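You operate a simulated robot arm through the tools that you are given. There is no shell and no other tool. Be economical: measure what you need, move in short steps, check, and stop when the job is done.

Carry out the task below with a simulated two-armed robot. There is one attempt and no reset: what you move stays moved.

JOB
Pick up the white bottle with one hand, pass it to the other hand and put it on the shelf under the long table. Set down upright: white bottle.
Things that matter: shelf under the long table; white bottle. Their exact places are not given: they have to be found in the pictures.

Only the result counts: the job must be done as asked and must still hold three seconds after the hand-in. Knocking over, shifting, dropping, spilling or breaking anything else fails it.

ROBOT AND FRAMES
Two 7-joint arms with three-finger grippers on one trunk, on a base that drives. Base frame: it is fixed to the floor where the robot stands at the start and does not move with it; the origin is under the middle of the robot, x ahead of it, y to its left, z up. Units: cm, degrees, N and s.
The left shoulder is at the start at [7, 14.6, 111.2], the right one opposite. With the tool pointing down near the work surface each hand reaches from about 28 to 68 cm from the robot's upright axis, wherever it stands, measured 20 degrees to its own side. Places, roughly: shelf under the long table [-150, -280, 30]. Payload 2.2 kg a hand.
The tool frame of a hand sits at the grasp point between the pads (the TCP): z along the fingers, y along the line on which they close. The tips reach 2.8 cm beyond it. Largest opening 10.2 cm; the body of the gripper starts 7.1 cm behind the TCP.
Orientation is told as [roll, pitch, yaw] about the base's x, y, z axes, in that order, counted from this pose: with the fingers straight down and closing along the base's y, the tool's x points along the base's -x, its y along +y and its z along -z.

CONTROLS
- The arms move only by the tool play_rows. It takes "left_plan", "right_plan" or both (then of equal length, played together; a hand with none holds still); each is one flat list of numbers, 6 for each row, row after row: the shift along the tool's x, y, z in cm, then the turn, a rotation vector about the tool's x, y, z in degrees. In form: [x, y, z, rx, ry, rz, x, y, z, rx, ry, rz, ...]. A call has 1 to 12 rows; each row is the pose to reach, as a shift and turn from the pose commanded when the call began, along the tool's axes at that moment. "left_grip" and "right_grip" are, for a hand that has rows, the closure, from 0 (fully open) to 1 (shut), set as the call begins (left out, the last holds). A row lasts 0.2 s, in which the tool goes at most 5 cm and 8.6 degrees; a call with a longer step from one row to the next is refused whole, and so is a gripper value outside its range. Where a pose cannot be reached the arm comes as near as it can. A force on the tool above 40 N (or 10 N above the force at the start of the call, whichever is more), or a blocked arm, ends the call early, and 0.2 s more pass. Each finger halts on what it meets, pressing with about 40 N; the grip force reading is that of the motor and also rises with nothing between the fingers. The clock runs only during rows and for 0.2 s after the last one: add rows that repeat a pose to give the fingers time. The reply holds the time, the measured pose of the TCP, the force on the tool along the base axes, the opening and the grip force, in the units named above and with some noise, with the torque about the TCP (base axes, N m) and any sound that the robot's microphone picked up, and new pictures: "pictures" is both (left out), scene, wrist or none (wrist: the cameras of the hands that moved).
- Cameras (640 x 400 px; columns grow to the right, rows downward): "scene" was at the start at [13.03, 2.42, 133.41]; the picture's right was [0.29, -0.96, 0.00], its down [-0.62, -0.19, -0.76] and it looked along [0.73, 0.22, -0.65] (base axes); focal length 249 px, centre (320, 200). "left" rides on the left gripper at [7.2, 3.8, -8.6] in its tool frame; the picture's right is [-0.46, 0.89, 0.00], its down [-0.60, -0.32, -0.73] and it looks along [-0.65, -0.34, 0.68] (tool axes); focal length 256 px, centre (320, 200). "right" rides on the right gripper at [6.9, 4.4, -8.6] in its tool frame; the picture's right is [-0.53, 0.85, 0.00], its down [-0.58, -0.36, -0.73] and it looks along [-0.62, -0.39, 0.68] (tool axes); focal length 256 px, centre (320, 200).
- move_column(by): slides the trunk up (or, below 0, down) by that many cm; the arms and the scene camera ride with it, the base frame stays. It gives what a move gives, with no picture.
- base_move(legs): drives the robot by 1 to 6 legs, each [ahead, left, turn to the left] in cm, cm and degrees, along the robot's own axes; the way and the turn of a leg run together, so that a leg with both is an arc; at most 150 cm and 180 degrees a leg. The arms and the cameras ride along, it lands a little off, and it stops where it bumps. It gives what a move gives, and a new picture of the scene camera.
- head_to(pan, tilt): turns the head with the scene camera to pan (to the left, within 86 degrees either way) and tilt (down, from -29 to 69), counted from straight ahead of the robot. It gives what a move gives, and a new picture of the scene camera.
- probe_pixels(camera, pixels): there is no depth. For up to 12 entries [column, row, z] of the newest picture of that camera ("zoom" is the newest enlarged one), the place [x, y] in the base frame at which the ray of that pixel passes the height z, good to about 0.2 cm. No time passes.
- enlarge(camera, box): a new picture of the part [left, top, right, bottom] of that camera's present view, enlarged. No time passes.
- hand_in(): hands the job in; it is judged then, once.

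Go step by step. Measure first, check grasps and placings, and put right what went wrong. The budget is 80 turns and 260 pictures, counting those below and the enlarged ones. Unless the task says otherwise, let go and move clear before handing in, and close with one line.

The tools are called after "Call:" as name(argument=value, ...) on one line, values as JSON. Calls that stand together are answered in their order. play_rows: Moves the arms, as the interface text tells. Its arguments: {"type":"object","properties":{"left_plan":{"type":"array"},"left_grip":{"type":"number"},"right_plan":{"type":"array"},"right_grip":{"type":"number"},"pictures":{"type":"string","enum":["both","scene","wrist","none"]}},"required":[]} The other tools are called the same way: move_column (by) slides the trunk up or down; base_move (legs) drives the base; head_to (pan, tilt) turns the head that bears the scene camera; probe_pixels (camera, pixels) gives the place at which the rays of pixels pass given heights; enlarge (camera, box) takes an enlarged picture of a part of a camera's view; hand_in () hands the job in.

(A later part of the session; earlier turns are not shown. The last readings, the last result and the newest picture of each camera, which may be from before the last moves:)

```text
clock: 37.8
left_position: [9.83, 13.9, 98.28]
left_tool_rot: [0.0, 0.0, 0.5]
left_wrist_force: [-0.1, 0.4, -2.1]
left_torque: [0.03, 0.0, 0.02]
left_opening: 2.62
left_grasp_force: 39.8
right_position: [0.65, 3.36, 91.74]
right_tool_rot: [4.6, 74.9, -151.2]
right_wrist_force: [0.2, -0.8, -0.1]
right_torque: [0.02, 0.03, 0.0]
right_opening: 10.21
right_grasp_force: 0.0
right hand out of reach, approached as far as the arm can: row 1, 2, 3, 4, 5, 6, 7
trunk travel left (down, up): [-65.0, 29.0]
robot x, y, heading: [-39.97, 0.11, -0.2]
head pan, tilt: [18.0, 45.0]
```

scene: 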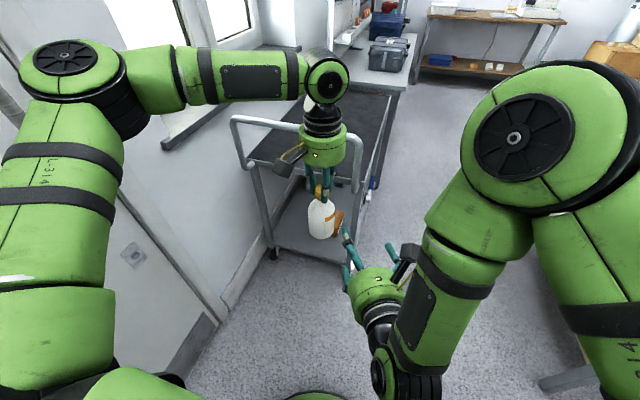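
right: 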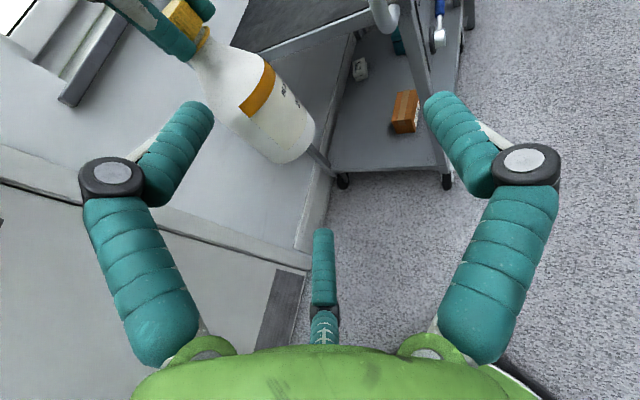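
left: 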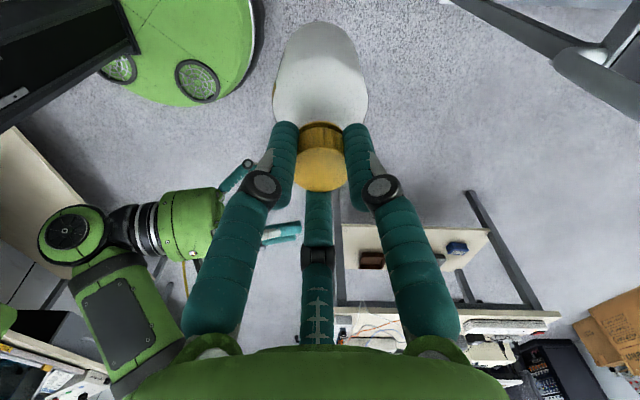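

The right hand only reached (0.7, 3.4, 91.7) with 29° of yaw. I'll test whether the left arm gets more room inward when lower.

Call:
play_rows(left_plan=[0, 0, 3, 0, 0, 0, 0, 0, 6, 0, 0, 0, 0, 0, 9, 0, 0, 0, 0, 0, 12, 0, 0, 0, -2, 0, 12, 0, 0, 0, -4, 0, 12, 0, 0, 0, -6, 0, 12, 0, 0, 0, -6, -2, 12, 0, 0, 0, -6, -4, 12, 0, 0, 0, -6, -6, 12, 0, 0, 0, -6, -6, 12, 0, 0, 0], pictures="scene")

```text
clock: 40.2
left_position: [9.39, 15.88, 89.91]
left_tool_rot: [0.0, 0.0, 0.5]
left_wrist_force: [-0.1, 0.0, -3.0]
left_torque: [0.01, 0.01, -0.01]
left_opening: 2.66
left_grasp_force: 40.3
left hand out of reach, approached as far as the arm can: row 2, 3, 4, 5, 6, 7, 8, 9, 10, 11
right_position: [0.66, 3.26, 91.77]
right_tool_rot: [4.6, 74.8, -151.1]
right_wrist_force: [0.3, -0.3, 1.0]
right_torque: [0.0, -0.01, 0.0]
right_opening: 10.21
right_grasp_force: 0.1
trunk travel left (down, up): [-65.0, 29.0]
robot x, y, heading: [-39.9, 0.12, -0.1]
head pan, tilt: [18.0, 45.0]
```

scene: 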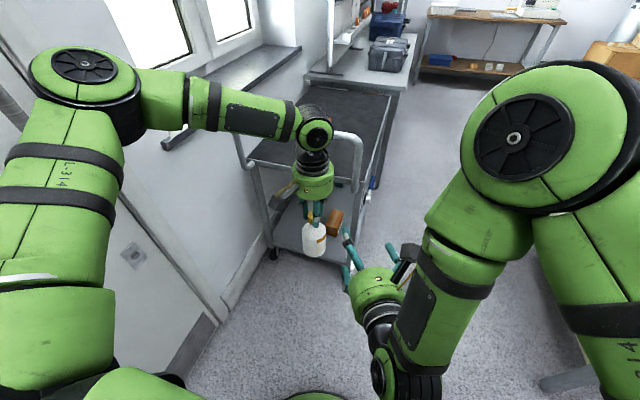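

The left arm seems to be in an awkward elbow-out posture. I'll bring it back outward and up to its starting area to reset that before coming in again.

Call:
play_rows(left_plan=[0.8, 2.5, -1.5, 0, 0, 0, 1.6, 5, -3, 0, 0, 0, 2.4, 7.5, -5, 0, 0, 0, 3.2, 10, -7, 0, 0, 0, 4, 12.5, -9, 0, 0, 0, 4.8, 15, -11, 0, 0, 0, 5.4, 17.5, -12, 0, 0, 0, 5.4, 20, -12, 0, 0, 0, 5.4, 20, -12, 0, 0, 0], pictures="none")

Call:
play_rows(left_plan=[-1, -3.5, 0, 0, 0, 0, -2, -7, 0, 0, 0, 0, -3, -10.5, 0, 0, 0, 0, -4, -14, 0, 0, 0, 0, -5, -17.5, 0, 0, 0, 0, -6, -21, 0, 0, 0, 0, -7, -24, 0, 0, 0, 0, -8, -27, 0, 0, 0, 0, -8, -27, 0, 0, 0, 0], pictures="scene")

```text
clock: 42.2
left_position: [3.68, 35.68, 102.18]
left_tool_rot: [-0.1, 0.0, 0.6]
left_wrist_force: [0.0, 0.2, -3.1]
left_torque: [0.01, 0.01, 0.01]
left_opening: 2.63
left_grasp_force: 40.0
right_position: [0.57, 3.29, 91.86]
right_tool_rot: [4.6, 74.9, -151.2]
right_wrist_force: [0.3, -0.1, -0.5]
right_torque: [0.01, -0.05, 0.0]
right_opening: 10.19
right_grasp_force: 0.1
trunk travel left (down, up): [-65.0, 29.0]
robot x, y, heading: [-39.83, 0.18, -0.3]
head pan, tilt: [18.0, 45.0]
```

```text
clock: 44.2
left_position: [9.09, 13.47, 101.79]
left_tool_rot: [0.0, 0.0, 0.6]
left_wrist_force: [0.0, -0.7, -2.8]
left_torque: [0.04, -0.01, 0.0]
left_opening: 2.65
left_grasp_force: 40.1
left hand out of reach, approached as far as the arm can: row 7, 8, 9
right_position: [0.62, 3.26, 91.75]
right_tool_rot: [4.6, 74.8, -151.2]
right_wrist_force: [0.6, -0.8, -0.5]
right_torque: [-0.01, 0.02, -0.01]
right_opening: 10.22
right_grasp_force: 0.1
trunk travel left (down, up): [-65.0, 29.0]
robot x, y, heading: [-39.71, -0.1, -0.2]
head pan, tilt: [18.0, 45.0]
```

scene: 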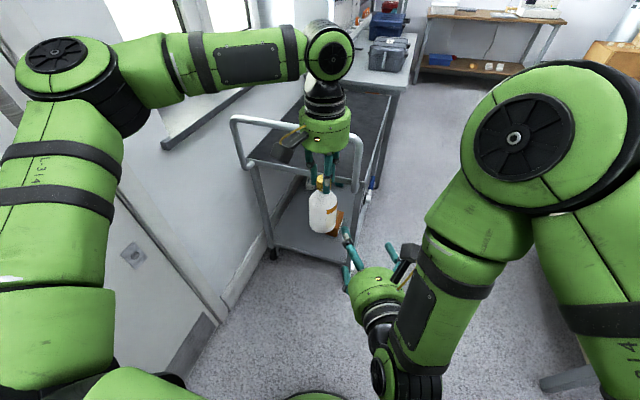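

The left arm's inward limit is about y 13.5. So I'll slip the right hand in from below: lower it, slide it under the bottle, then lift it around the body.

Call:
play_rows(right_plan=[-3.3, 0, 0.9, 0, 0, 0, -6.6, 0, 1.8, 0, 0, 0, -9.9, 0, 2.7, 0, 0, 0, -13.2, 0, 3.6, 0, 0, 0, -16.4, 0, 4.4, 0, 0, 0, -15.8, -1, 6.8, 0, 0, 0, -15.2, -1.9, 9.2, 0, 0, 0, -14.5, -2.9, 11.6, 0, 0, 0, -13.9, -3.9, 14, 0, 0, 0, -13.2, -4.8, 16.3, 0, 0, 0, -13.2, -4.8, 16.3, 0, 0, 0])

```text
clock: 46.6
left_position: [9.07, 13.39, 102.04]
left_tool_rot: [-0.2, -0.2, 0.6]
left_wrist_force: [11.0, -5.6, 10.0]
left_torque: [-0.55, -1.25, -0.08]
left_opening: 2.64
left_grasp_force: 39.9
right_position: [8.69, 12.43, 81.9]
right_tool_rot: [7.2, 71.0, -151.6]
right_wrist_force: [-10.3, 4.3, -11.7]
right_torque: [-0.58, -0.78, 0.19]
right_opening: 10.19
right_grasp_force: 0.0
right hand out of reach, approached as far as the arm can: row 1, 2, 3, 4, 5, 6, 7, 8, 9, 10, 11
trunk travel left (down, up): [-65.0, 29.0]
robot x, y, heading: [-39.88, 0.18, -0.1]
head pan, tilt: [18.0, 45.0]
```

scene: 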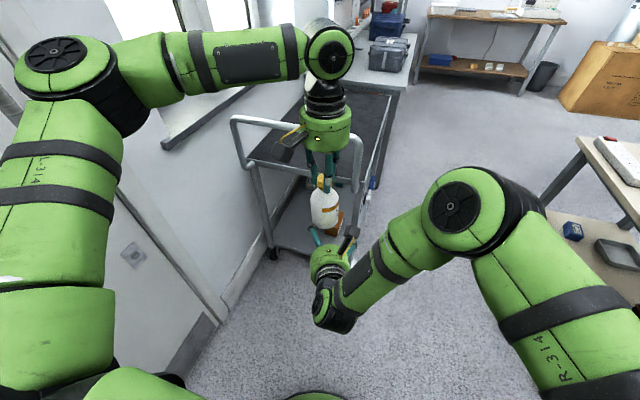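
right: 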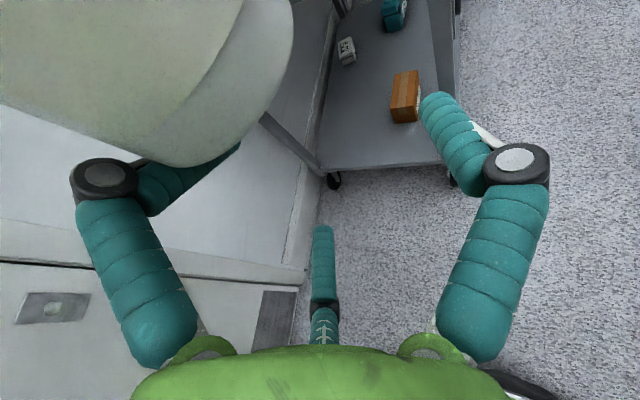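

The contact forces put the contact at tool (5, −3.5): all three fingers are solid, so a two-finger style side grip won't work. The new plan is for the right hand to point left with one finger over the cap, entering between the left hand's fingers, and the other two gripping the body sides. First I'll back the right hand off and start rolling it.

Call:
play_rows(right_plan=[0, 0, -3, 0, 0, 0, 0, 0, -6, 0, 0, 0, -0.25, 4, -7, 0, 0, 0, -0.5, 8, -8, 0, 0, -8, -0.75, 12, -9, 0, 0, -16, -1, 16, -10, 0, 0, -24, -1.25, 20, -11, 0, 0, -32, -1.25, 20, -11, 0, 0, -40, -1.25, 20, -11, 0, 0, -48, -1.25, 20, -11, 0, 0, -56, -1.25, 20, -11, 0, 0, -64, -1.25, 20, -11, 0, 0, -72])

```text
clock: 49.2
left_position: [9.04, 13.39, 101.8]
left_tool_rot: [0.0, 0.0, 0.5]
left_wrist_force: [0.6, 0.0, -2.2]
left_torque: [0.03, -0.02, 0.02]
left_opening: 2.64
left_grasp_force: 39.9
right_position: [2.42, 0.36, 91.34]
right_tool_rot: [70.1, 14.1, -75.9]
right_wrist_force: [-0.1, -0.2, 0.0]
right_torque: [0.01, -0.03, 0.0]
right_opening: 10.19
right_grasp_force: 0.0
right hand out of reach, approached as far as the arm can: row 3, 4, 5, 6, 7, 8, 9, 10, 11, 12
trunk travel left (down, up): [-65.0, 29.0]
robot x, y, heading: [-39.89, -0.34, -0.0]
head pan, tilt: [18.0, 45.0]
```

scene: 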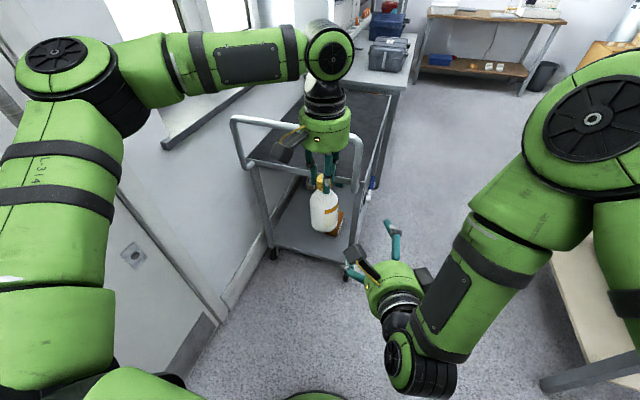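
right: 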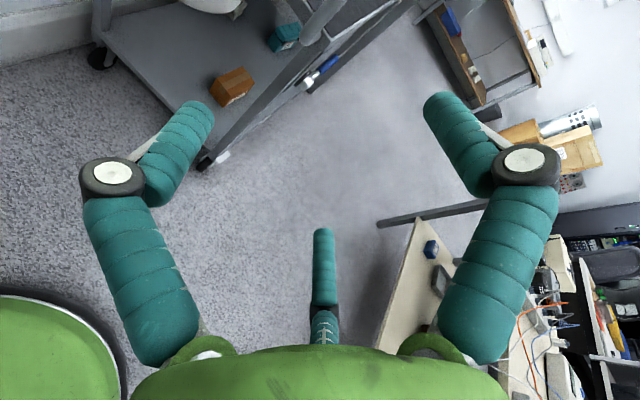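

The forces have cleared. I'll move the right hand out to rel. (50,−18) at z≈97 and rotate it so it points left with tool y up.

Call:
play_rows(right_plan=[-1.74, 1.08, 0, -0.75, 7.21, -2.48, -3.48, 2.16, 0, -1.5, 14.42, -4.96, -5.22, 3.24, -0.1, -2.25, 21.63, -7.44, -6.96, 4.32, -0.1, -3, 28.84, -9.92, -8.7, 5.4, -0.2, -3.75, 36.05, -12.4, -10.44, 6.48, -0.2, -4.5, 43.26, -14.88, -12.18, 7.56, -0.3, -5.25, 50.47, -17.36, -13.92, 8.64, -0.3, -6, 57.68, -19.84, -15.66, 9.72, -0.4, -6.75, 64.89, -22.32, -17.4, 10.8, -0.4, -7.5, 72.1, -24.8, -17.4, 10.8, -0.4, -7.5, 72.1, -24.8])

```text
clock: 51.6
left_position: [9.05, 13.42, 101.86]
left_tool_rot: [-0.1, 0.0, 0.5]
left_wrist_force: [0.2, -0.1, -2.9]
left_torque: [0.01, 0.01, 0.01]
left_opening: 2.64
left_grasp_force: 40.0
right_position: [2.16, 0.85, 98.41]
right_tool_rot: [84.7, 1.7, -68.6]
right_wrist_force: [0.1, 0.1, 0.1]
right_torque: [0.03, -0.01, -0.01]
right_opening: 10.2
right_grasp_force: 0.0
right hand out of reach, approached as far as the arm can: row 1, 2, 3, 4, 5, 6, 7, 8, 9, 10, 11
trunk travel left (down, up): [-65.0, 29.0]
robot x, y, heading: [-40.44, 0.21, 0.1]
head pan, tilt: [18.0, 45.0]
```

scene: 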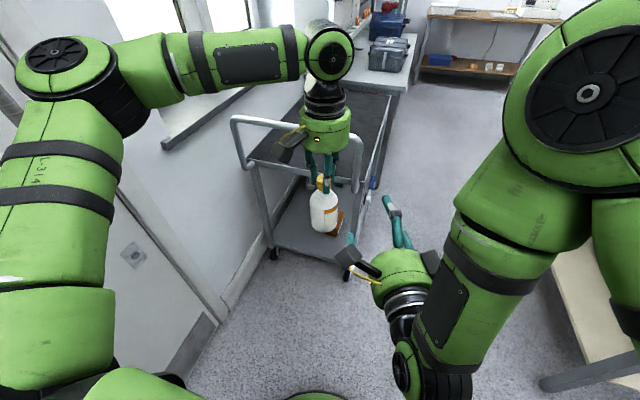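
right: 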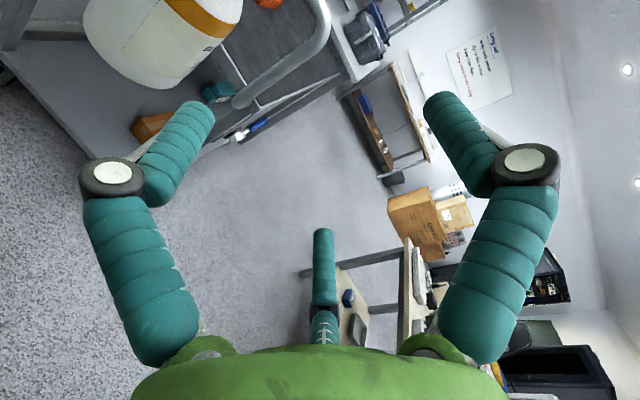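

The right arm is stuck in a poor posture. I'll undo it the way it came (roll back, then fingers down), moving outward, and then try a direct roll to the left from the nominal pose.

Call:
play_rows(right_plan=[-2, 0, 0, 0, 0, -8.3, -4, 0, 0, 0, 0, -16.6, -6, 0, 0, 0, 0, -25, -8, 0, 0, 0, 0, -33.2, -10, 0, 0, 0, 0, -41.5, -12, 0, 0, 0, 0, -50, -13, 0, 0, 0, 0, -58, -13, 0, 0, 0, 0, -66, -13, 0, 0, 0, 0, -74, -13, 0, 0, 0, 0, -82, -13, 0, 0, 0, 0, -90], pictures="none")

Call:
play_rows(right_plan=[0, 0, 0, 0, 8.3, 0, 0, 0, 0, 0, 16.6, 0, 0, 0, 0, 0, 25, 0, 0, 0, 0, 0, 33.2, 0, 0, 0, 0, 0, 41.5, 0, 0, 0, 0, 0, 50, 0, 0, 0, 0, 0, 58, 0, 0, 0, 0, 0, 66, 0, 0, 0, 0, 0, 74, 0, 0, 0, 0, 0, 82, 0, 0, 0, 0, 0, 85, 0], pictures="scene")

```text
clock: 54.0
left_position: [9.07, 13.51, 101.71]
left_tool_rot: [0.0, 0.0, 0.5]
left_wrist_force: [-0.5, -0.5, -2.2]
left_torque: [0.01, -0.05, 0.01]
left_opening: 2.62
left_grasp_force: 39.6
right_position: [4.07, 0.23, 100.81]
right_tool_rot: [19.1, -83.7, 1.5]
right_wrist_force: [0.6, 0.1, -0.4]
right_torque: [-0.03, 0.01, -0.01]
right_opening: 10.22
right_grasp_force: 0.0
right hand out of reach, approached as far as the arm can: row 1, 2, 3, 4, 5, 6, 7, 8, 9, 10, 11
trunk travel left (down, up): [-65.0, 29.0]
robot x, y, heading: [-39.61, 0.15, -0.2]
head pan, tilt: [18.0, 45.0]
```

```text
clock: 56.4
left_position: [9.05, 13.49, 101.73]
left_tool_rot: [-0.1, 0.1, 0.5]
left_wrist_force: [-0.3, 0.0, -2.6]
left_torque: [0.01, -0.04, 0.0]
left_opening: 2.62
left_grasp_force: 39.9
right_position: [3.71, 1.22, 102.11]
right_tool_rot: [0.3, -1.1, 23.5]
right_wrist_force: [0.2, 0.3, -0.3]
right_torque: [0.0, 0.02, -0.02]
right_opening: 10.19
right_grasp_force: 0.0
right hand out of reach, approached as far as the arm can: row 1
trunk travel left (down, up): [-65.0, 29.0]
robot x, y, heading: [-39.84, 0.11, -0.2]
head pan, tilt: [18.0, 45.0]
```

scene: 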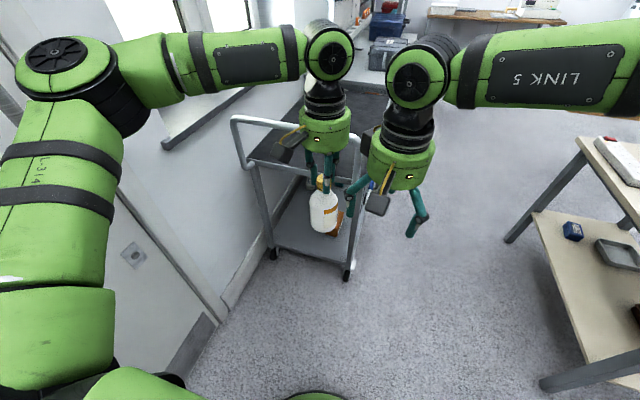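

The right hand is back to fingers-down and no longer flagged as out of reach. I'll move it right and square it, then roll it about tool x so it points left.

Call:
play_rows(right_plan=[0.3, -3.2, 0, 0, 0, 4, 0.6, -6.3, 0, 0, 0, 8, 0.9, -9.5, 0, 0, 0, 12, 1.2, -12.6, 0, 0, 0, 16, 1.5, -15.8, 0, 0, 0, 20, 1.7, -18.9, 0, 0, 0, 23.5, 1.7, -18.9, 0, 0, 0, 23.5], pictures="none")

Call:
play_rows(right_plan=[0, 0, 0, -8.2, 0, 0, 0, 0, 0, -16.4, 0, 0, 0, 0, 0, -24.6, 0, 0, 0, 0, 0, -32.8, 0, 0, 0, 0, 0, -41, 0, 0, 0, 0, 0, -49.2, 0, 0, 0, 0, 0, -57.4, 0, 0, 0, 0, 0, -65.6, 0, 0, 0, 0, 0, -73.8, 0, 0, 0, 0, 0, -82, 0, 0, 0, 0, 0, -90, 0, 0, 0, 0, 0, -90, 0, 0], pictures="both")

```text
clock: 58.0
left_position: [8.98, 13.46, 101.78]
left_tool_rot: [-0.1, 0.0, 0.4]
left_wrist_force: [-0.7, -0.2, -2.3]
left_torque: [-0.03, 0.04, 0.0]
left_opening: 2.64
left_grasp_force: 40.4
right_position: [9.54, -16.93, 101.91]
right_tool_rot: [0.6, -0.9, -0.1]
right_wrist_force: [-0.5, -0.1, 0.1]
right_torque: [0.01, 0.0, 0.02]
right_opening: 10.19
right_grasp_force: 0.0
trunk travel left (down, up): [-65.0, 29.0]
robot x, y, heading: [-40.02, 0.55, 0.0]
head pan, tilt: [18.0, 45.0]
```

```text
clock: 60.6
left_position: [8.89, 13.59, 101.75]
left_tool_rot: [-0.2, 0.0, 0.5]
left_wrist_force: [0.3, -0.6, -2.0]
left_torque: [-0.01, 0.01, 0.01]
left_opening: 2.66
left_grasp_force: 40.0
right_position: [9.73, -16.86, 101.9]
right_tool_rot: [90.8, -0.9, -0.1]
right_wrist_force: [-0.3, 0.1, -0.4]
right_torque: [0.02, -0.02, 0.02]
right_opening: 10.21
right_grasp_force: 0.3
trunk travel left (down, up): [-65.0, 29.0]
robot x, y, heading: [-39.58, 0.14, -0.2]
head pan, tilt: [18.0, 45.0]
```

scene: 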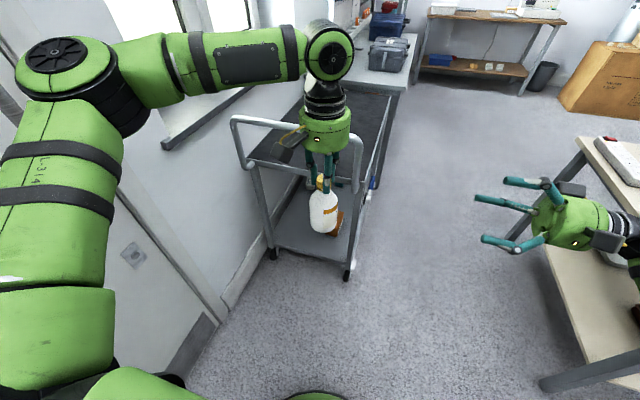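
right: 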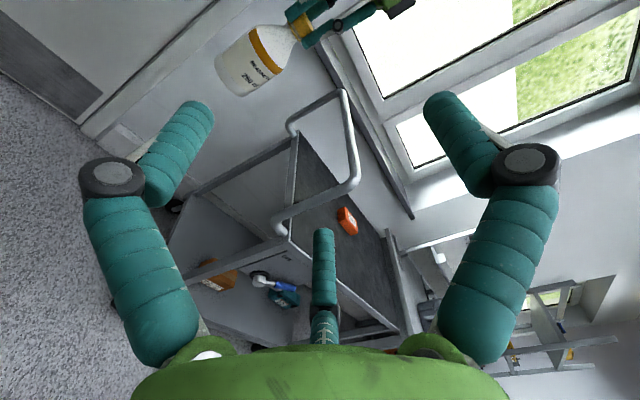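

The right hand now points left with one finger up, fully within reach. Let me check the bottle's pose in the left grip after the earlier bump.

Call:
enlarge(camera="scene", box=[270, 140, 380, 250])

Call:
enlarge(camera="right", box=[180, 0, 380, 120])

```text
3.64 times, centred on (325, 195) of scene
```

zoom: 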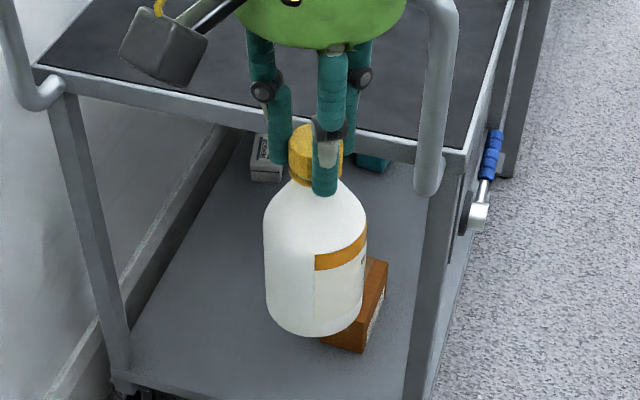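

```text
3.20 times, centred on (280, 60) of right
```

zoom: 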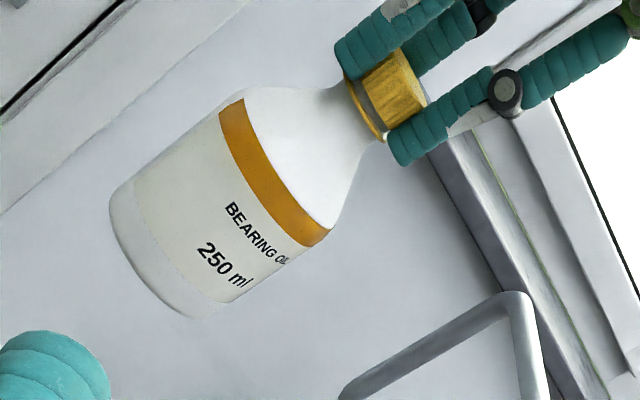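

The bottle still hangs straight, and the left hand's finger gap faces the right hand. I'll advance to a pre-approach at (8.95, 4.5, 96.5), with the upper finger just above cap height.

Call:
play_rows(right_plan=[0.2, -1.4, 3, 0, 0, 0, 0.4, -2.8, 6, 0, 0, 0, 0.6, -4.2, 9, 0, 0, 0, 0.75, -5.4, 12, 0, 0, 0, 0.75, -5.4, 15, 0, 0, 0, 0.75, -5.4, 18, 0, 0, 0, 0.75, -5.4, 20, 0, 0, 0, 0.75, -5.4, 21.4, 0, 0, 0, 0.75, -5.4, 21.4, 0, 0, 0])

Call:
enlarge(camera="scene", box=[280, 130, 400, 230])

```text
clock: 62.6
left_position: [9.11, 13.41, 101.69]
left_tool_rot: [-0.1, 0.0, 0.4]
left_wrist_force: [-0.4, 0.2, -2.2]
left_torque: [0.03, 0.04, 0.01]
left_opening: 2.65
left_grasp_force: 39.9
right_position: [9.14, 4.6, 96.72]
right_tool_rot: [90.7, -0.9, 0.0]
right_wrist_force: [-0.6, -0.1, 0.0]
right_torque: [0.01, -0.02, -0.01]
right_opening: 10.2
right_grasp_force: 0.1
trunk travel left (down, up): [-65.0, 29.0]
robot x, y, heading: [-40.0, 0.18, -0.1]
head pan, tilt: [18.0, 45.0]
```

scene: 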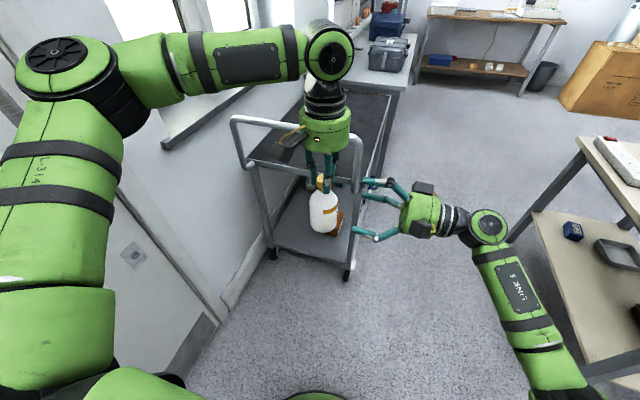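
right: 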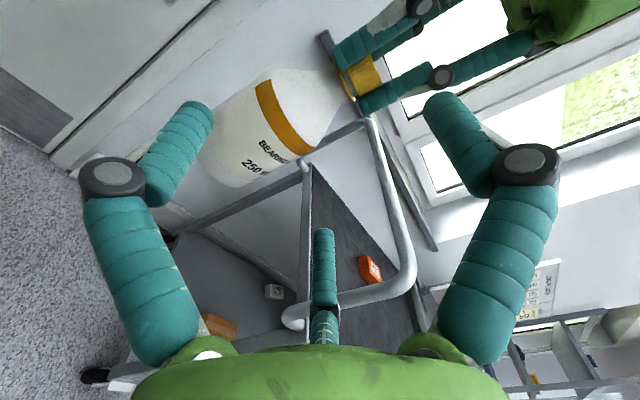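

```text
4.00 times, centred on (340, 180) of scene
```

zoom: 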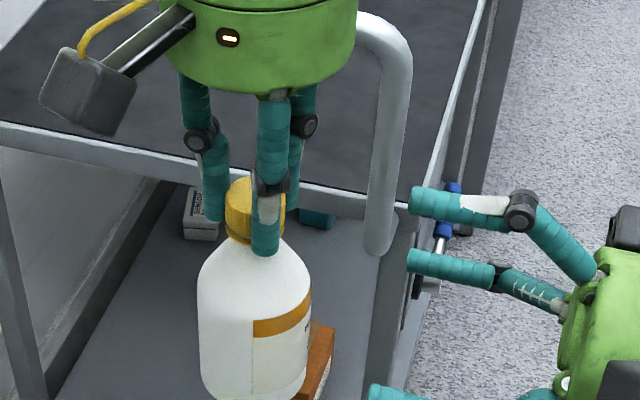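

Call:
probe_pixels(camera="scene", pixels=[[363.8, 180, 102.5], [363.8, 180, 93.6], [363, 195.5, 102.5], [363, 195.5, 93.6], [353.7, 228, 93.6], [320, 177, 101], [326, 230, 87.3]])

Call:
enlarge(camera="scene", box=[340, 160, 460, 250])

```text
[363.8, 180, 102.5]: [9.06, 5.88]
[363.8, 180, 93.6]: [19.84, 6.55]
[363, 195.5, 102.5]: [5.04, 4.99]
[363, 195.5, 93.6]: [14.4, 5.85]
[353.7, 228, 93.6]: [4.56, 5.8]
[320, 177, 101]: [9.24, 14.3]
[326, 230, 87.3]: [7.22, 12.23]
```

```text
4.44 times, centred on (400, 205) of scene
```

zoom: 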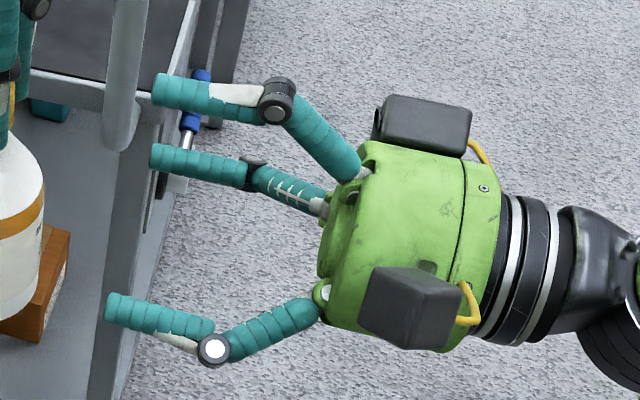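

Probing puts the upper finger at x≈9.1 (z 102.5) and the side fingers at x≈14.4 and 4.6, centred on the bottle at x≈9.1. I'll advance 6.9 cm in small steps.

Call:
play_rows(right_plan=[0, 0, 1.5, 0, 0, 0, 0, 0, 3, 0, 0, 0, 0, 0, 4, 0, 0, 0, 0, 0, 5, 0, 0, 0, 0, 0, 5.8, 0, 0, 0, 0, 0, 6.5, 0, 0, 0, 0, 0, 6.9, 0, 0, 0, 0, 0, 6.9, 0, 0, 0])

Call:
enlarge(camera="scene", box=[280, 130, 400, 230])

Call:
enlarge(camera="right", box=[180, 0, 500, 200])

```text
clock: 64.4
left_position: [9.02, 13.47, 101.85]
left_tool_rot: [-0.1, 0.0, 0.5]
left_wrist_force: [0.6, 1.2, -2.5]
left_torque: [0.01, -0.02, 0.01]
left_opening: 2.62
left_grasp_force: 40.4
right_position: [9.18, 11.43, 96.66]
right_tool_rot: [90.6, -0.8, 0.0]
right_wrist_force: [0.0, 0.1, 0.1]
right_torque: [0.0, 0.0, -0.02]
right_opening: 10.2
right_grasp_force: 0.1
trunk travel left (down, up): [-65.0, 29.0]
robot x, y, heading: [-39.53, 0.46, -0.1]
head pan, tilt: [18.0, 45.0]
```

scene: 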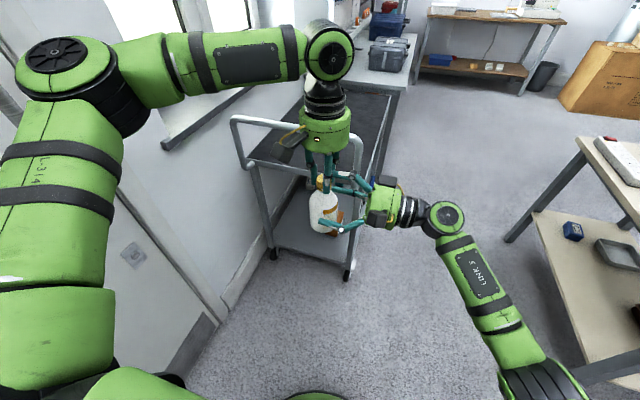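
right: 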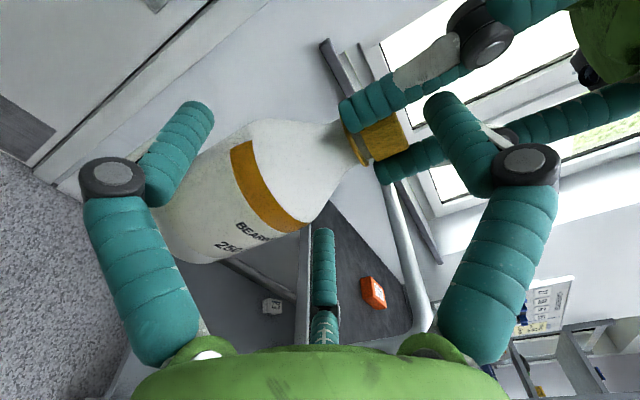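

```text
4.00 times, centred on (340, 180) of scene
```

zoom: 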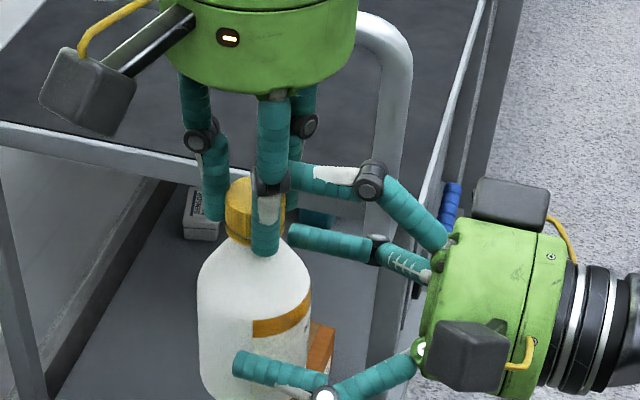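

```text
2.00 times, centred on (340, 100) of right
```

zoom: 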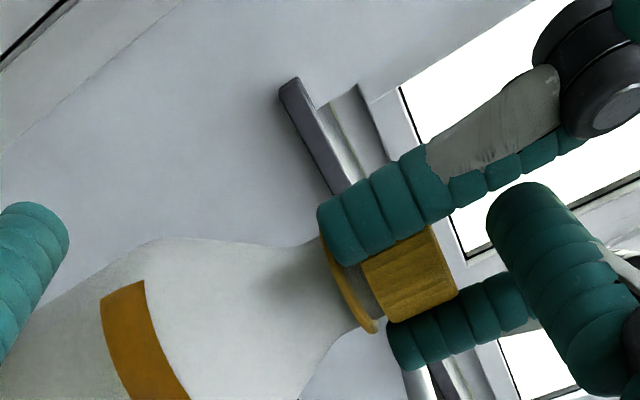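

No contact and the geometry looks right, with the upper finger just over the cap top. I'll close the right hand.

Call:
play_rows(right_plan=[0, 0, 0, 0, 0, 0, 0, 0, 0, 0, 0, 0, 0, 0, 0, 0, 0, 0, 0, 0, 0, 0, 0, 0], right_grip=1)

Call:
enlarge(camera="scene", box=[280, 130, 400, 230])

Call:
enlarge(camera="right", box=[180, 50, 500, 250])

```text
clock: 64.9
left_position: [9.22, 14.12, 101.06]
left_tool_rot: [0.9, 0.6, 1.0]
left_wrist_force: [1.1, 0.9, -7.6]
left_torque: [-0.05, -0.12, -0.03]
left_opening: 2.66
left_grasp_force: 40.5
right_position: [8.97, 11.45, 98.34]
right_tool_rot: [92.4, -1.6, 0.2]
right_wrist_force: [-1.7, -2.0, 4.7]
right_torque: [0.18, 0.04, 0.06]
right_opening: 3.04
right_grasp_force: 39.7
trunk travel left (down, up): [-65.0, 29.0]
robot x, y, heading: [-39.74, 0.06, -0.1]
head pan, tilt: [18.0, 45.0]
stopped in row 2 (left hand): the force on the tool passed its limit at 47 N (the readings are from after the stop); the commanded pose is now the measured one
```

scene: 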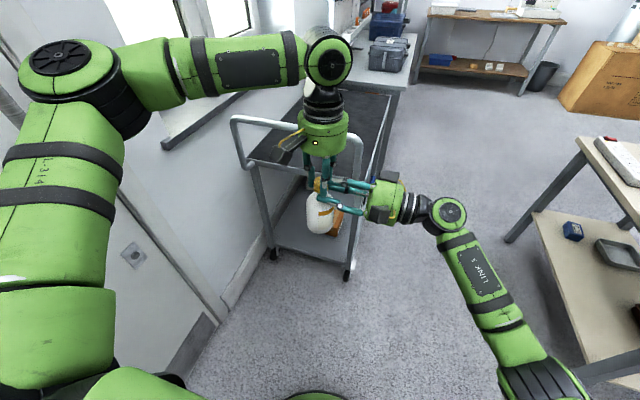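
right: 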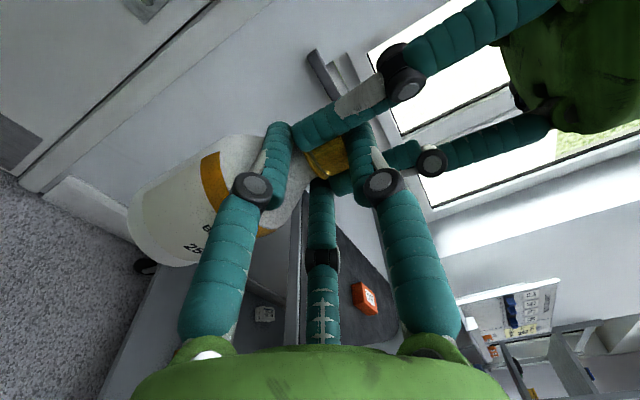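

```text
4.00 times, centred on (340, 180) of scene
```

zoom: 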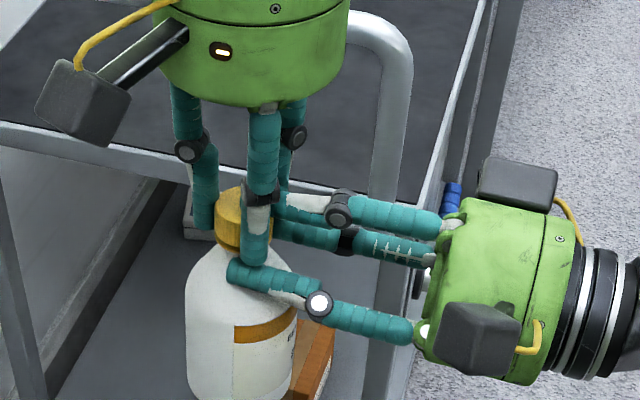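

```text
2.00 times, centred on (340, 150) of right
```

zoom: 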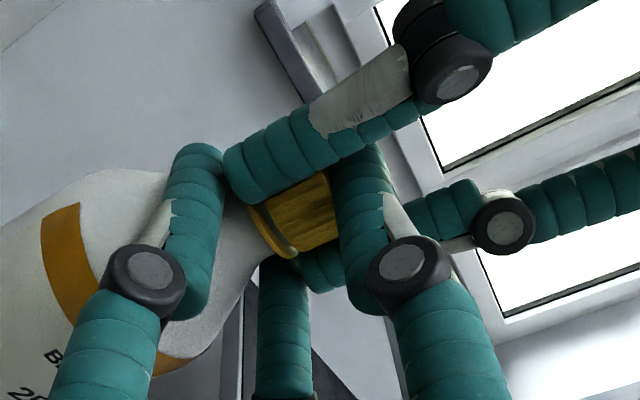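

The right fingers slid up and now cage the cap: one on top, two under it at the neck (opening 3.0, 39.7 N). Now I'll part the left fingers slightly and test the hold.

Call:
play_rows(left_plan=[0, 0, 0, 0, 0, 0, 0, 0, 0, 0, 0, 0, 0, 0, 0, 0, 0, 0], left_grip=0.5)

Call:
enlarge(camera="scene", box=[280, 130, 400, 230])

```text
clock: 65.7
left_position: [9.03, 13.9, 101.13]
left_tool_rot: [0.9, 0.5, 1.0]
left_wrist_force: [0.1, -0.4, -0.2]
left_torque: [-0.03, 0.03, -0.01]
left_opening: 5.08
left_grasp_force: 0.0
right_position: [9.03, 11.54, 98.13]
right_tool_rot: [92.3, -1.4, 0.2]
right_wrist_force: [0.0, 0.2, -2.8]
right_torque: [-0.06, 0.01, 0.02]
right_opening: 3.04
right_grasp_force: 39.8
trunk travel left (down, up): [-65.0, 29.0]
robot x, y, heading: [-40.05, 0.16, -0.3]
head pan, tilt: [18.0, 45.0]
```

scene: 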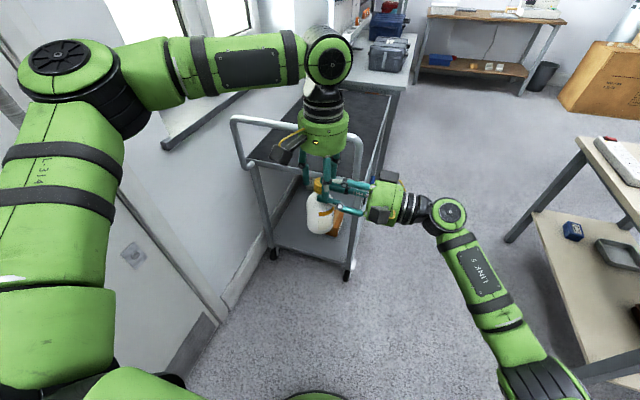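
left: 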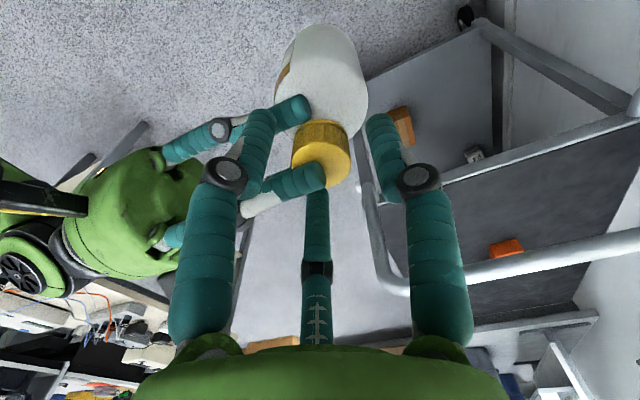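

```text
4.00 times, centred on (340, 180) of scene
```

zoom: 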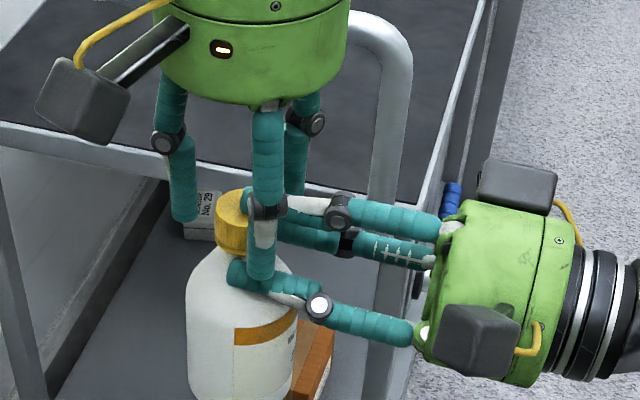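

The right hand carries the full weight (−2.8 N) and holds. I'll lift the left hand clear, then swing it away.

Call:
play_rows(left_plan=[0, 0, -1, 0, 0, 0, 0, 0, -3, 0, 0, 0, 0, 0, -5, 0, 0, 0, 0, 0, -7, 0, 0, 0, 0, 0, -9, 0, 0, 0, 0, 3, -9, 0, 0, 0, 0, 7, -9, 0, 0, 0, 2, 11, -9, 0, 0, 0, 4, 15, -9, 0, 0, 0, 6, 19, -7, 0, 0, 0, 6, 19, -7, 0, 0, 0], pictures="scene")

Call:
enlarge(camera="scene", box=[280, 130, 400, 230])

Call:
enlarge(camera="right", box=[100, 50, 500, 250])

```text
clock: 68.1
left_position: [3.01, 32.84, 108.46]
left_tool_rot: [0.9, 0.5, 0.9]
left_wrist_force: [0.2, -1.0, 0.9]
left_torque: [0.0, 0.0, -0.01]
left_opening: 5.1
left_grasp_force: 0.0
left hand out of reach, approached as far as the arm can: row 3, 4, 5
right_position: [9.18, 11.44, 98.16]
right_tool_rot: [92.3, -1.3, 0.2]
right_wrist_force: [-0.1, -0.2, -2.8]
right_torque: [-0.05, -0.02, -0.02]
right_opening: 3.02
right_grasp_force: 40.0
trunk travel left (down, up): [-65.0, 29.0]
robot x, y, heading: [-39.67, 0.28, -0.1]
head pan, tilt: [18.0, 45.0]
```

scene: 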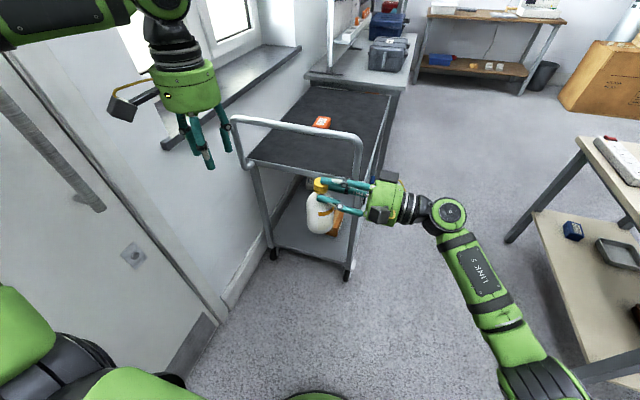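

```text
4.00 times, centred on (340, 180) of scene
```

zoom: 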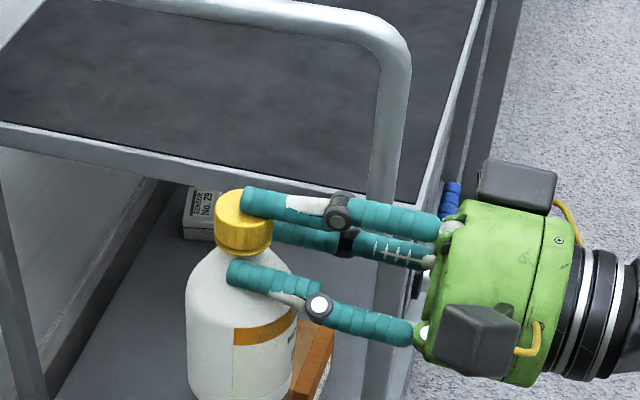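

```text
1.60 times, centred on (300, 150) of right
```

zoom: 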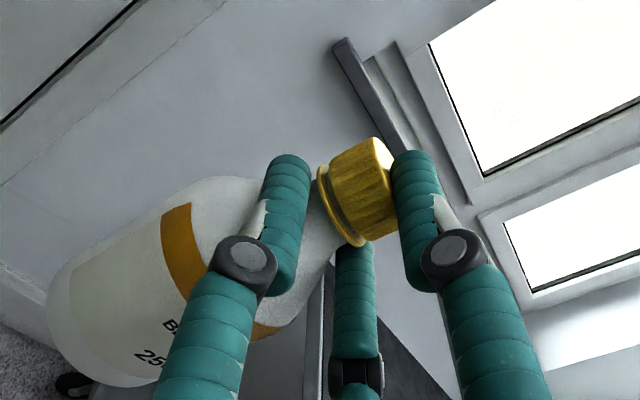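

The handover is done: the bottle hangs upright from the right hand and the left is clear. Now I'll turn the right hand toward straight ahead, moving it to the right as well, for later placing.

Call:
play_rows(right_plan=[0, 0, -2, 0, -5, 0, 0, 0, -4, 0, -11, 0, 0, 0, -6, 0, -18, 0, 0, 0, -8, 0, -25, 0, 0, 0, -10, 0, -32, 0, 0, 0, -12, 0, -39, 0, 0, 0, -14, 0, -46, 0, 0, 0, -16, 0, -53, 0, 0, 0, -18, 0, -60, 0, 0, 0, -20, 0, -67, 0, 0, 0, -22, 0, -73, 0, 0, 0, -22, 0, -75, 0], pictures="scene")

```text
clock: 70.7
left_position: [2.99, 32.89, 108.35]
left_tool_rot: [0.8, 0.6, 1.0]
left_wrist_force: [0.2, 0.3, 0.1]
left_torque: [-0.01, -0.01, -0.01]
left_opening: 5.09
left_grasp_force: 0.0
right_position: [9.09, -10.59, 97.27]
right_tool_rot: [91.8, 1.3, -74.7]
right_wrist_force: [0.0, 0.3, -2.4]
right_torque: [0.02, 0.07, 0.01]
right_opening: 3.04
right_grasp_force: 39.4
trunk travel left (down, up): [-65.0, 29.0]
robot x, y, heading: [-39.58, -0.04, -0.1]
head pan, tilt: [18.0, 45.0]
```

scene: 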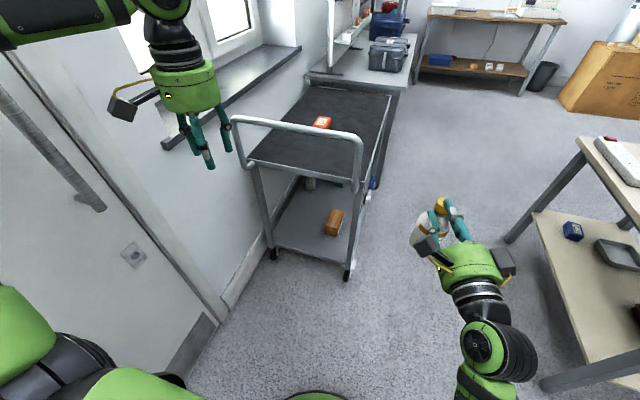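

The right hand reached 15° of azimuth without trouble. Now I'll look right to map the drive route.

Call:
head_to(pan=-86, tilt=35)

```text
clock: 72.5
left_position: [2.99, 32.97, 108.41]
left_tool_rot: [0.7, 0.5, 1.0]
left_wrist_force: [0.8, -0.5, -0.4]
left_torque: [0.01, -0.01, 0.01]
left_opening: 5.1
left_grasp_force: 0.1
right_position: [9.04, -10.54, 97.32]
right_tool_rot: [91.8, 1.5, -74.6]
right_wrist_force: [0.0, 0.1, -3.1]
right_torque: [-0.03, 0.08, -0.02]
right_opening: 3.0
right_grasp_force: 39.9
trunk travel left (down, up): [-65.0, 29.0]
robot x, y, heading: [-39.85, -0.3, 0.1]
head pan, tilt: [-85.9, 35.0]
```

scene: 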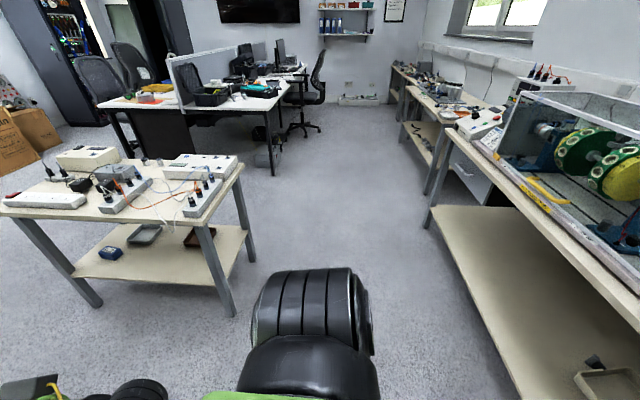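

Call:
probe_pixels(camera="scene", pixels=[[232, 315, 0], [252, 262, 0], [95, 305, 0], [430, 228, 0], [404, 147, 0], [432, 207, 30], [540, 398, 30], [277, 172, 0], [447, 128, 83], [408, 95, 83], [432, 165, 30], [405, 125, 30]])

Call:
enlarge(camera="scene", box=[370, 50, 530, 210])

```text
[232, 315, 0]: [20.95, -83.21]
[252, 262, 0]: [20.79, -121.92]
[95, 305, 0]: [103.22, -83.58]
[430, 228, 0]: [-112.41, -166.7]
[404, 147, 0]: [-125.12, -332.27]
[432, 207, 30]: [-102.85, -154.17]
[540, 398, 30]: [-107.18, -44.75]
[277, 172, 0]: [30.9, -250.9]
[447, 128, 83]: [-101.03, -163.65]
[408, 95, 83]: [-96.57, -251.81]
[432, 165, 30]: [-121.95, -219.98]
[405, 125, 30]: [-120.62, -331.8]
```

```text
2.50 times, centred on (450, 130) of scene
```

zoom: 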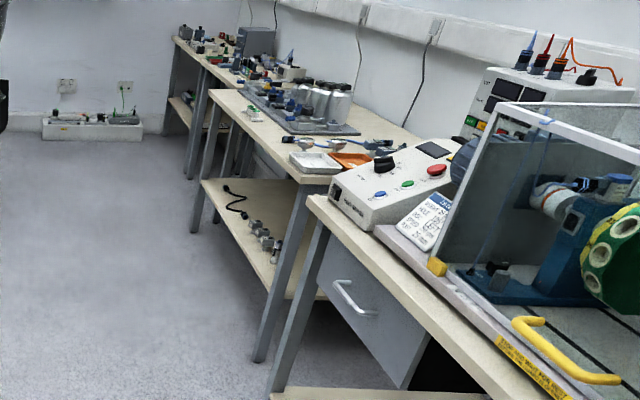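

Call:
probe_pixels(camera="scene", pixels=[[400, 142.8, 0], [426, 194, 0], [404, 123.2, 30], [430, 166, 30], [430, 166, 35], [428, 144, 30], [432, 152, 30], [413, 126, 30], [419, 136, 30], [450, 170, 30], [406, 87, 80], [442, 122, 80]])

Call:
enlarge(camera="scene", box=[390, 100, 470, 180])

```text
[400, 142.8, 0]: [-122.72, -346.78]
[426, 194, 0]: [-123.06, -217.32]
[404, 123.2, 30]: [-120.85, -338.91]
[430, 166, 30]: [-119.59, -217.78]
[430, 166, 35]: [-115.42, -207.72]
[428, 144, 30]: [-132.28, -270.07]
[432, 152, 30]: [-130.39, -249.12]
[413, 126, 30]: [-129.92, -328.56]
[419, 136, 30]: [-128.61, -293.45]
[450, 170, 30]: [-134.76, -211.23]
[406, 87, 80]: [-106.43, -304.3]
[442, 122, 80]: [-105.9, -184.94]
```

```text
5.00 times, centred on (430, 140) of scene
```

zoom: 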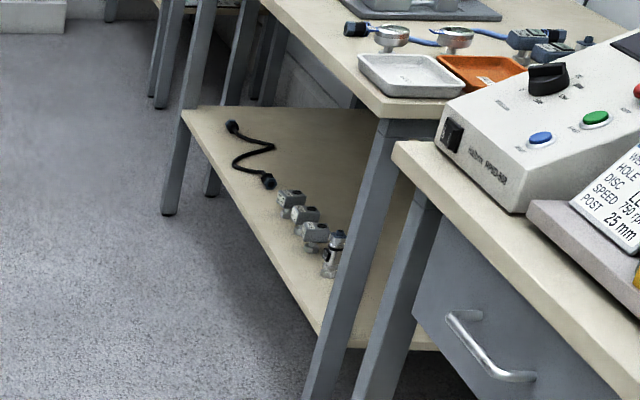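

The target shelf's front edge is at x≈−121, between legs at y −217 and −347. Fittings sit at y −247…−280 and a cable beyond them, so y≈−232 is free. I'll tuck the left hand, then turn right and drive down the aisle.

Call:
play_rows(left_plan=[2, -1, 0, 0, 0, 0, 4, -2, 0, 0, 0, 0, 6, -3, 0, 0, 0, 0, 8, -4, 0, 0, 0, 0, 10, -4, 0, 0, 0, 0, 10, -4, 0, 0, 0, 0], left_grip=1, pictures="none")

Call:
base_move(legs=[[0, 0, -90], [0, -8, 0], [100, 0, 0]])

```text
clock: 73.9
left_position: [-7.04, 28.58, 108.42]
left_tool_rot: [0.8, 0.5, 1.0]
left_wrist_force: [-1.0, 0.4, 0.3]
left_torque: [0.01, 0.04, 0.0]
left_opening: 0.23
left_grasp_force: 31.6
right_position: [9.08, -10.53, 97.11]
right_tool_rot: [92.0, 1.4, -74.8]
right_wrist_force: [0.7, 0.4, -3.1]
right_torque: [-0.02, 0.06, 0.0]
right_opening: 3.0
right_grasp_force: 40.1
trunk travel left (down, up): [-65.0, 29.0]
robot x, y, heading: [-39.6, 0.22, -0.3]
head pan, tilt: [-85.9, 35.0]
```

```text
clock: 83.6
left_position: [-19.11, -132.43, 108.41]
left_tool_rot: [0.7, 0.5, -88.8]
left_wrist_force: [0.0, -0.2, -0.8]
left_torque: [0.02, -0.01, 0.0]
left_opening: 0.21
left_grasp_force: 31.3
right_position: [-58.09, -148.57, 97.4]
right_tool_rot: [91.9, 1.5, -164.4]
right_wrist_force: [-0.4, 0.6, -3.8]
right_torque: [0.07, 0.03, -0.01]
right_opening: 2.97
right_grasp_force: 40.3
trunk travel left (down, up): [-65.0, 29.0]
robot x, y, heading: [-47.92, -99.89, -90.0]
head pan, tilt: [-85.9, 35.0]
```

scene: 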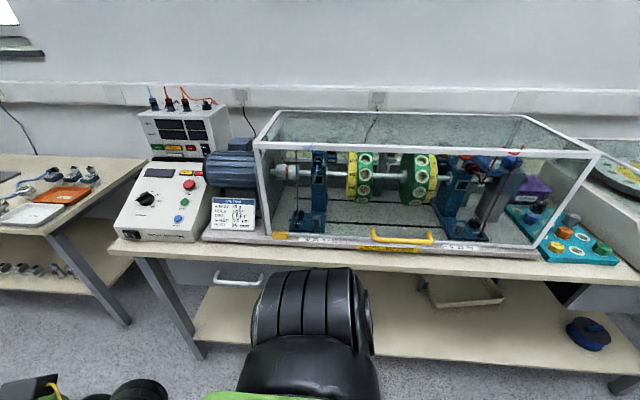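

So far clear. I'll continue 141 cm, turn right to face the bench, and look at the shelf.

Call:
base_move(legs=[[141, 0, 0], [0, 0, -90]])

Call:
head_to(pan=0, tilt=40)

```text
clock: 94.4
left_position: [-78.27, -269.28, 108.51]
left_tool_rot: [0.8, 0.5, -177.6]
left_wrist_force: [0.1, 0.3, 1.0]
left_torque: [0.0, 0.01, -0.02]
left_opening: 0.21
left_grasp_force: 31.6
right_position: [-95.23, -230.62, 97.27]
right_tool_rot: [91.8, 1.4, 106.7]
right_wrist_force: [0.2, -0.6, -1.7]
right_torque: [0.07, -0.07, 0.0]
right_opening: 2.99
right_grasp_force: 39.7
trunk travel left (down, up): [-65.0, 29.0]
robot x, y, heading: [-46.32, -240.09, -178.7]
head pan, tilt: [-85.9, 35.0]
```

scene: 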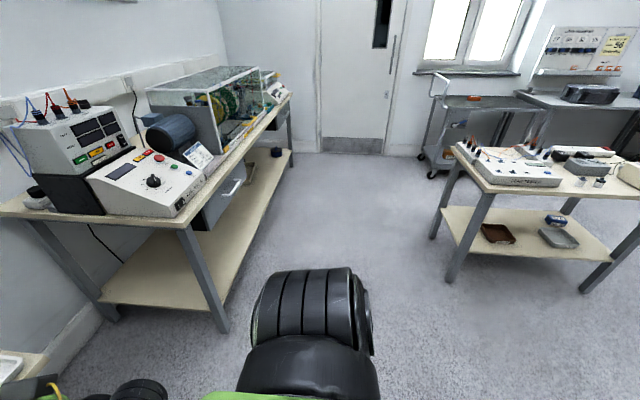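

```text
clock: 96.0
left_position: [-78.21, -269.32, 108.44]
left_tool_rot: [0.8, 0.5, -177.8]
left_wrist_force: [1.2, -0.4, 0.1]
left_torque: [0.03, 0.0, 0.01]
left_opening: 0.19
left_grasp_force: 31.6
right_position: [-95.15, -230.53, 97.16]
right_tool_rot: [92.0, 1.4, 106.8]
right_wrist_force: [-0.4, -0.1, -2.5]
right_torque: [0.05, -0.05, 0.0]
right_opening: 2.98
right_grasp_force: 39.3
trunk travel left (down, up): [-65.0, 29.0]
robot x, y, heading: [-46.54, -239.65, -178.9]
head pan, tilt: [0.0, 40.0]
```

scene: 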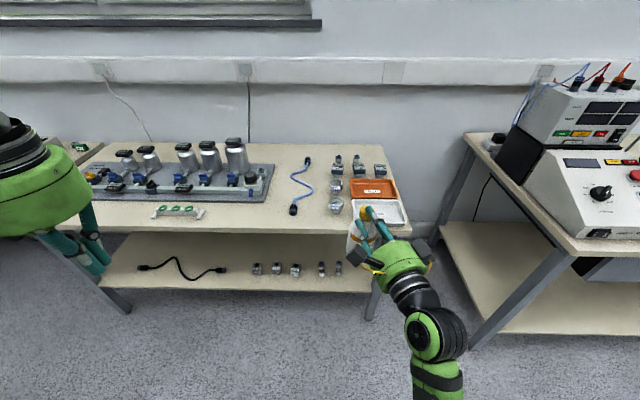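

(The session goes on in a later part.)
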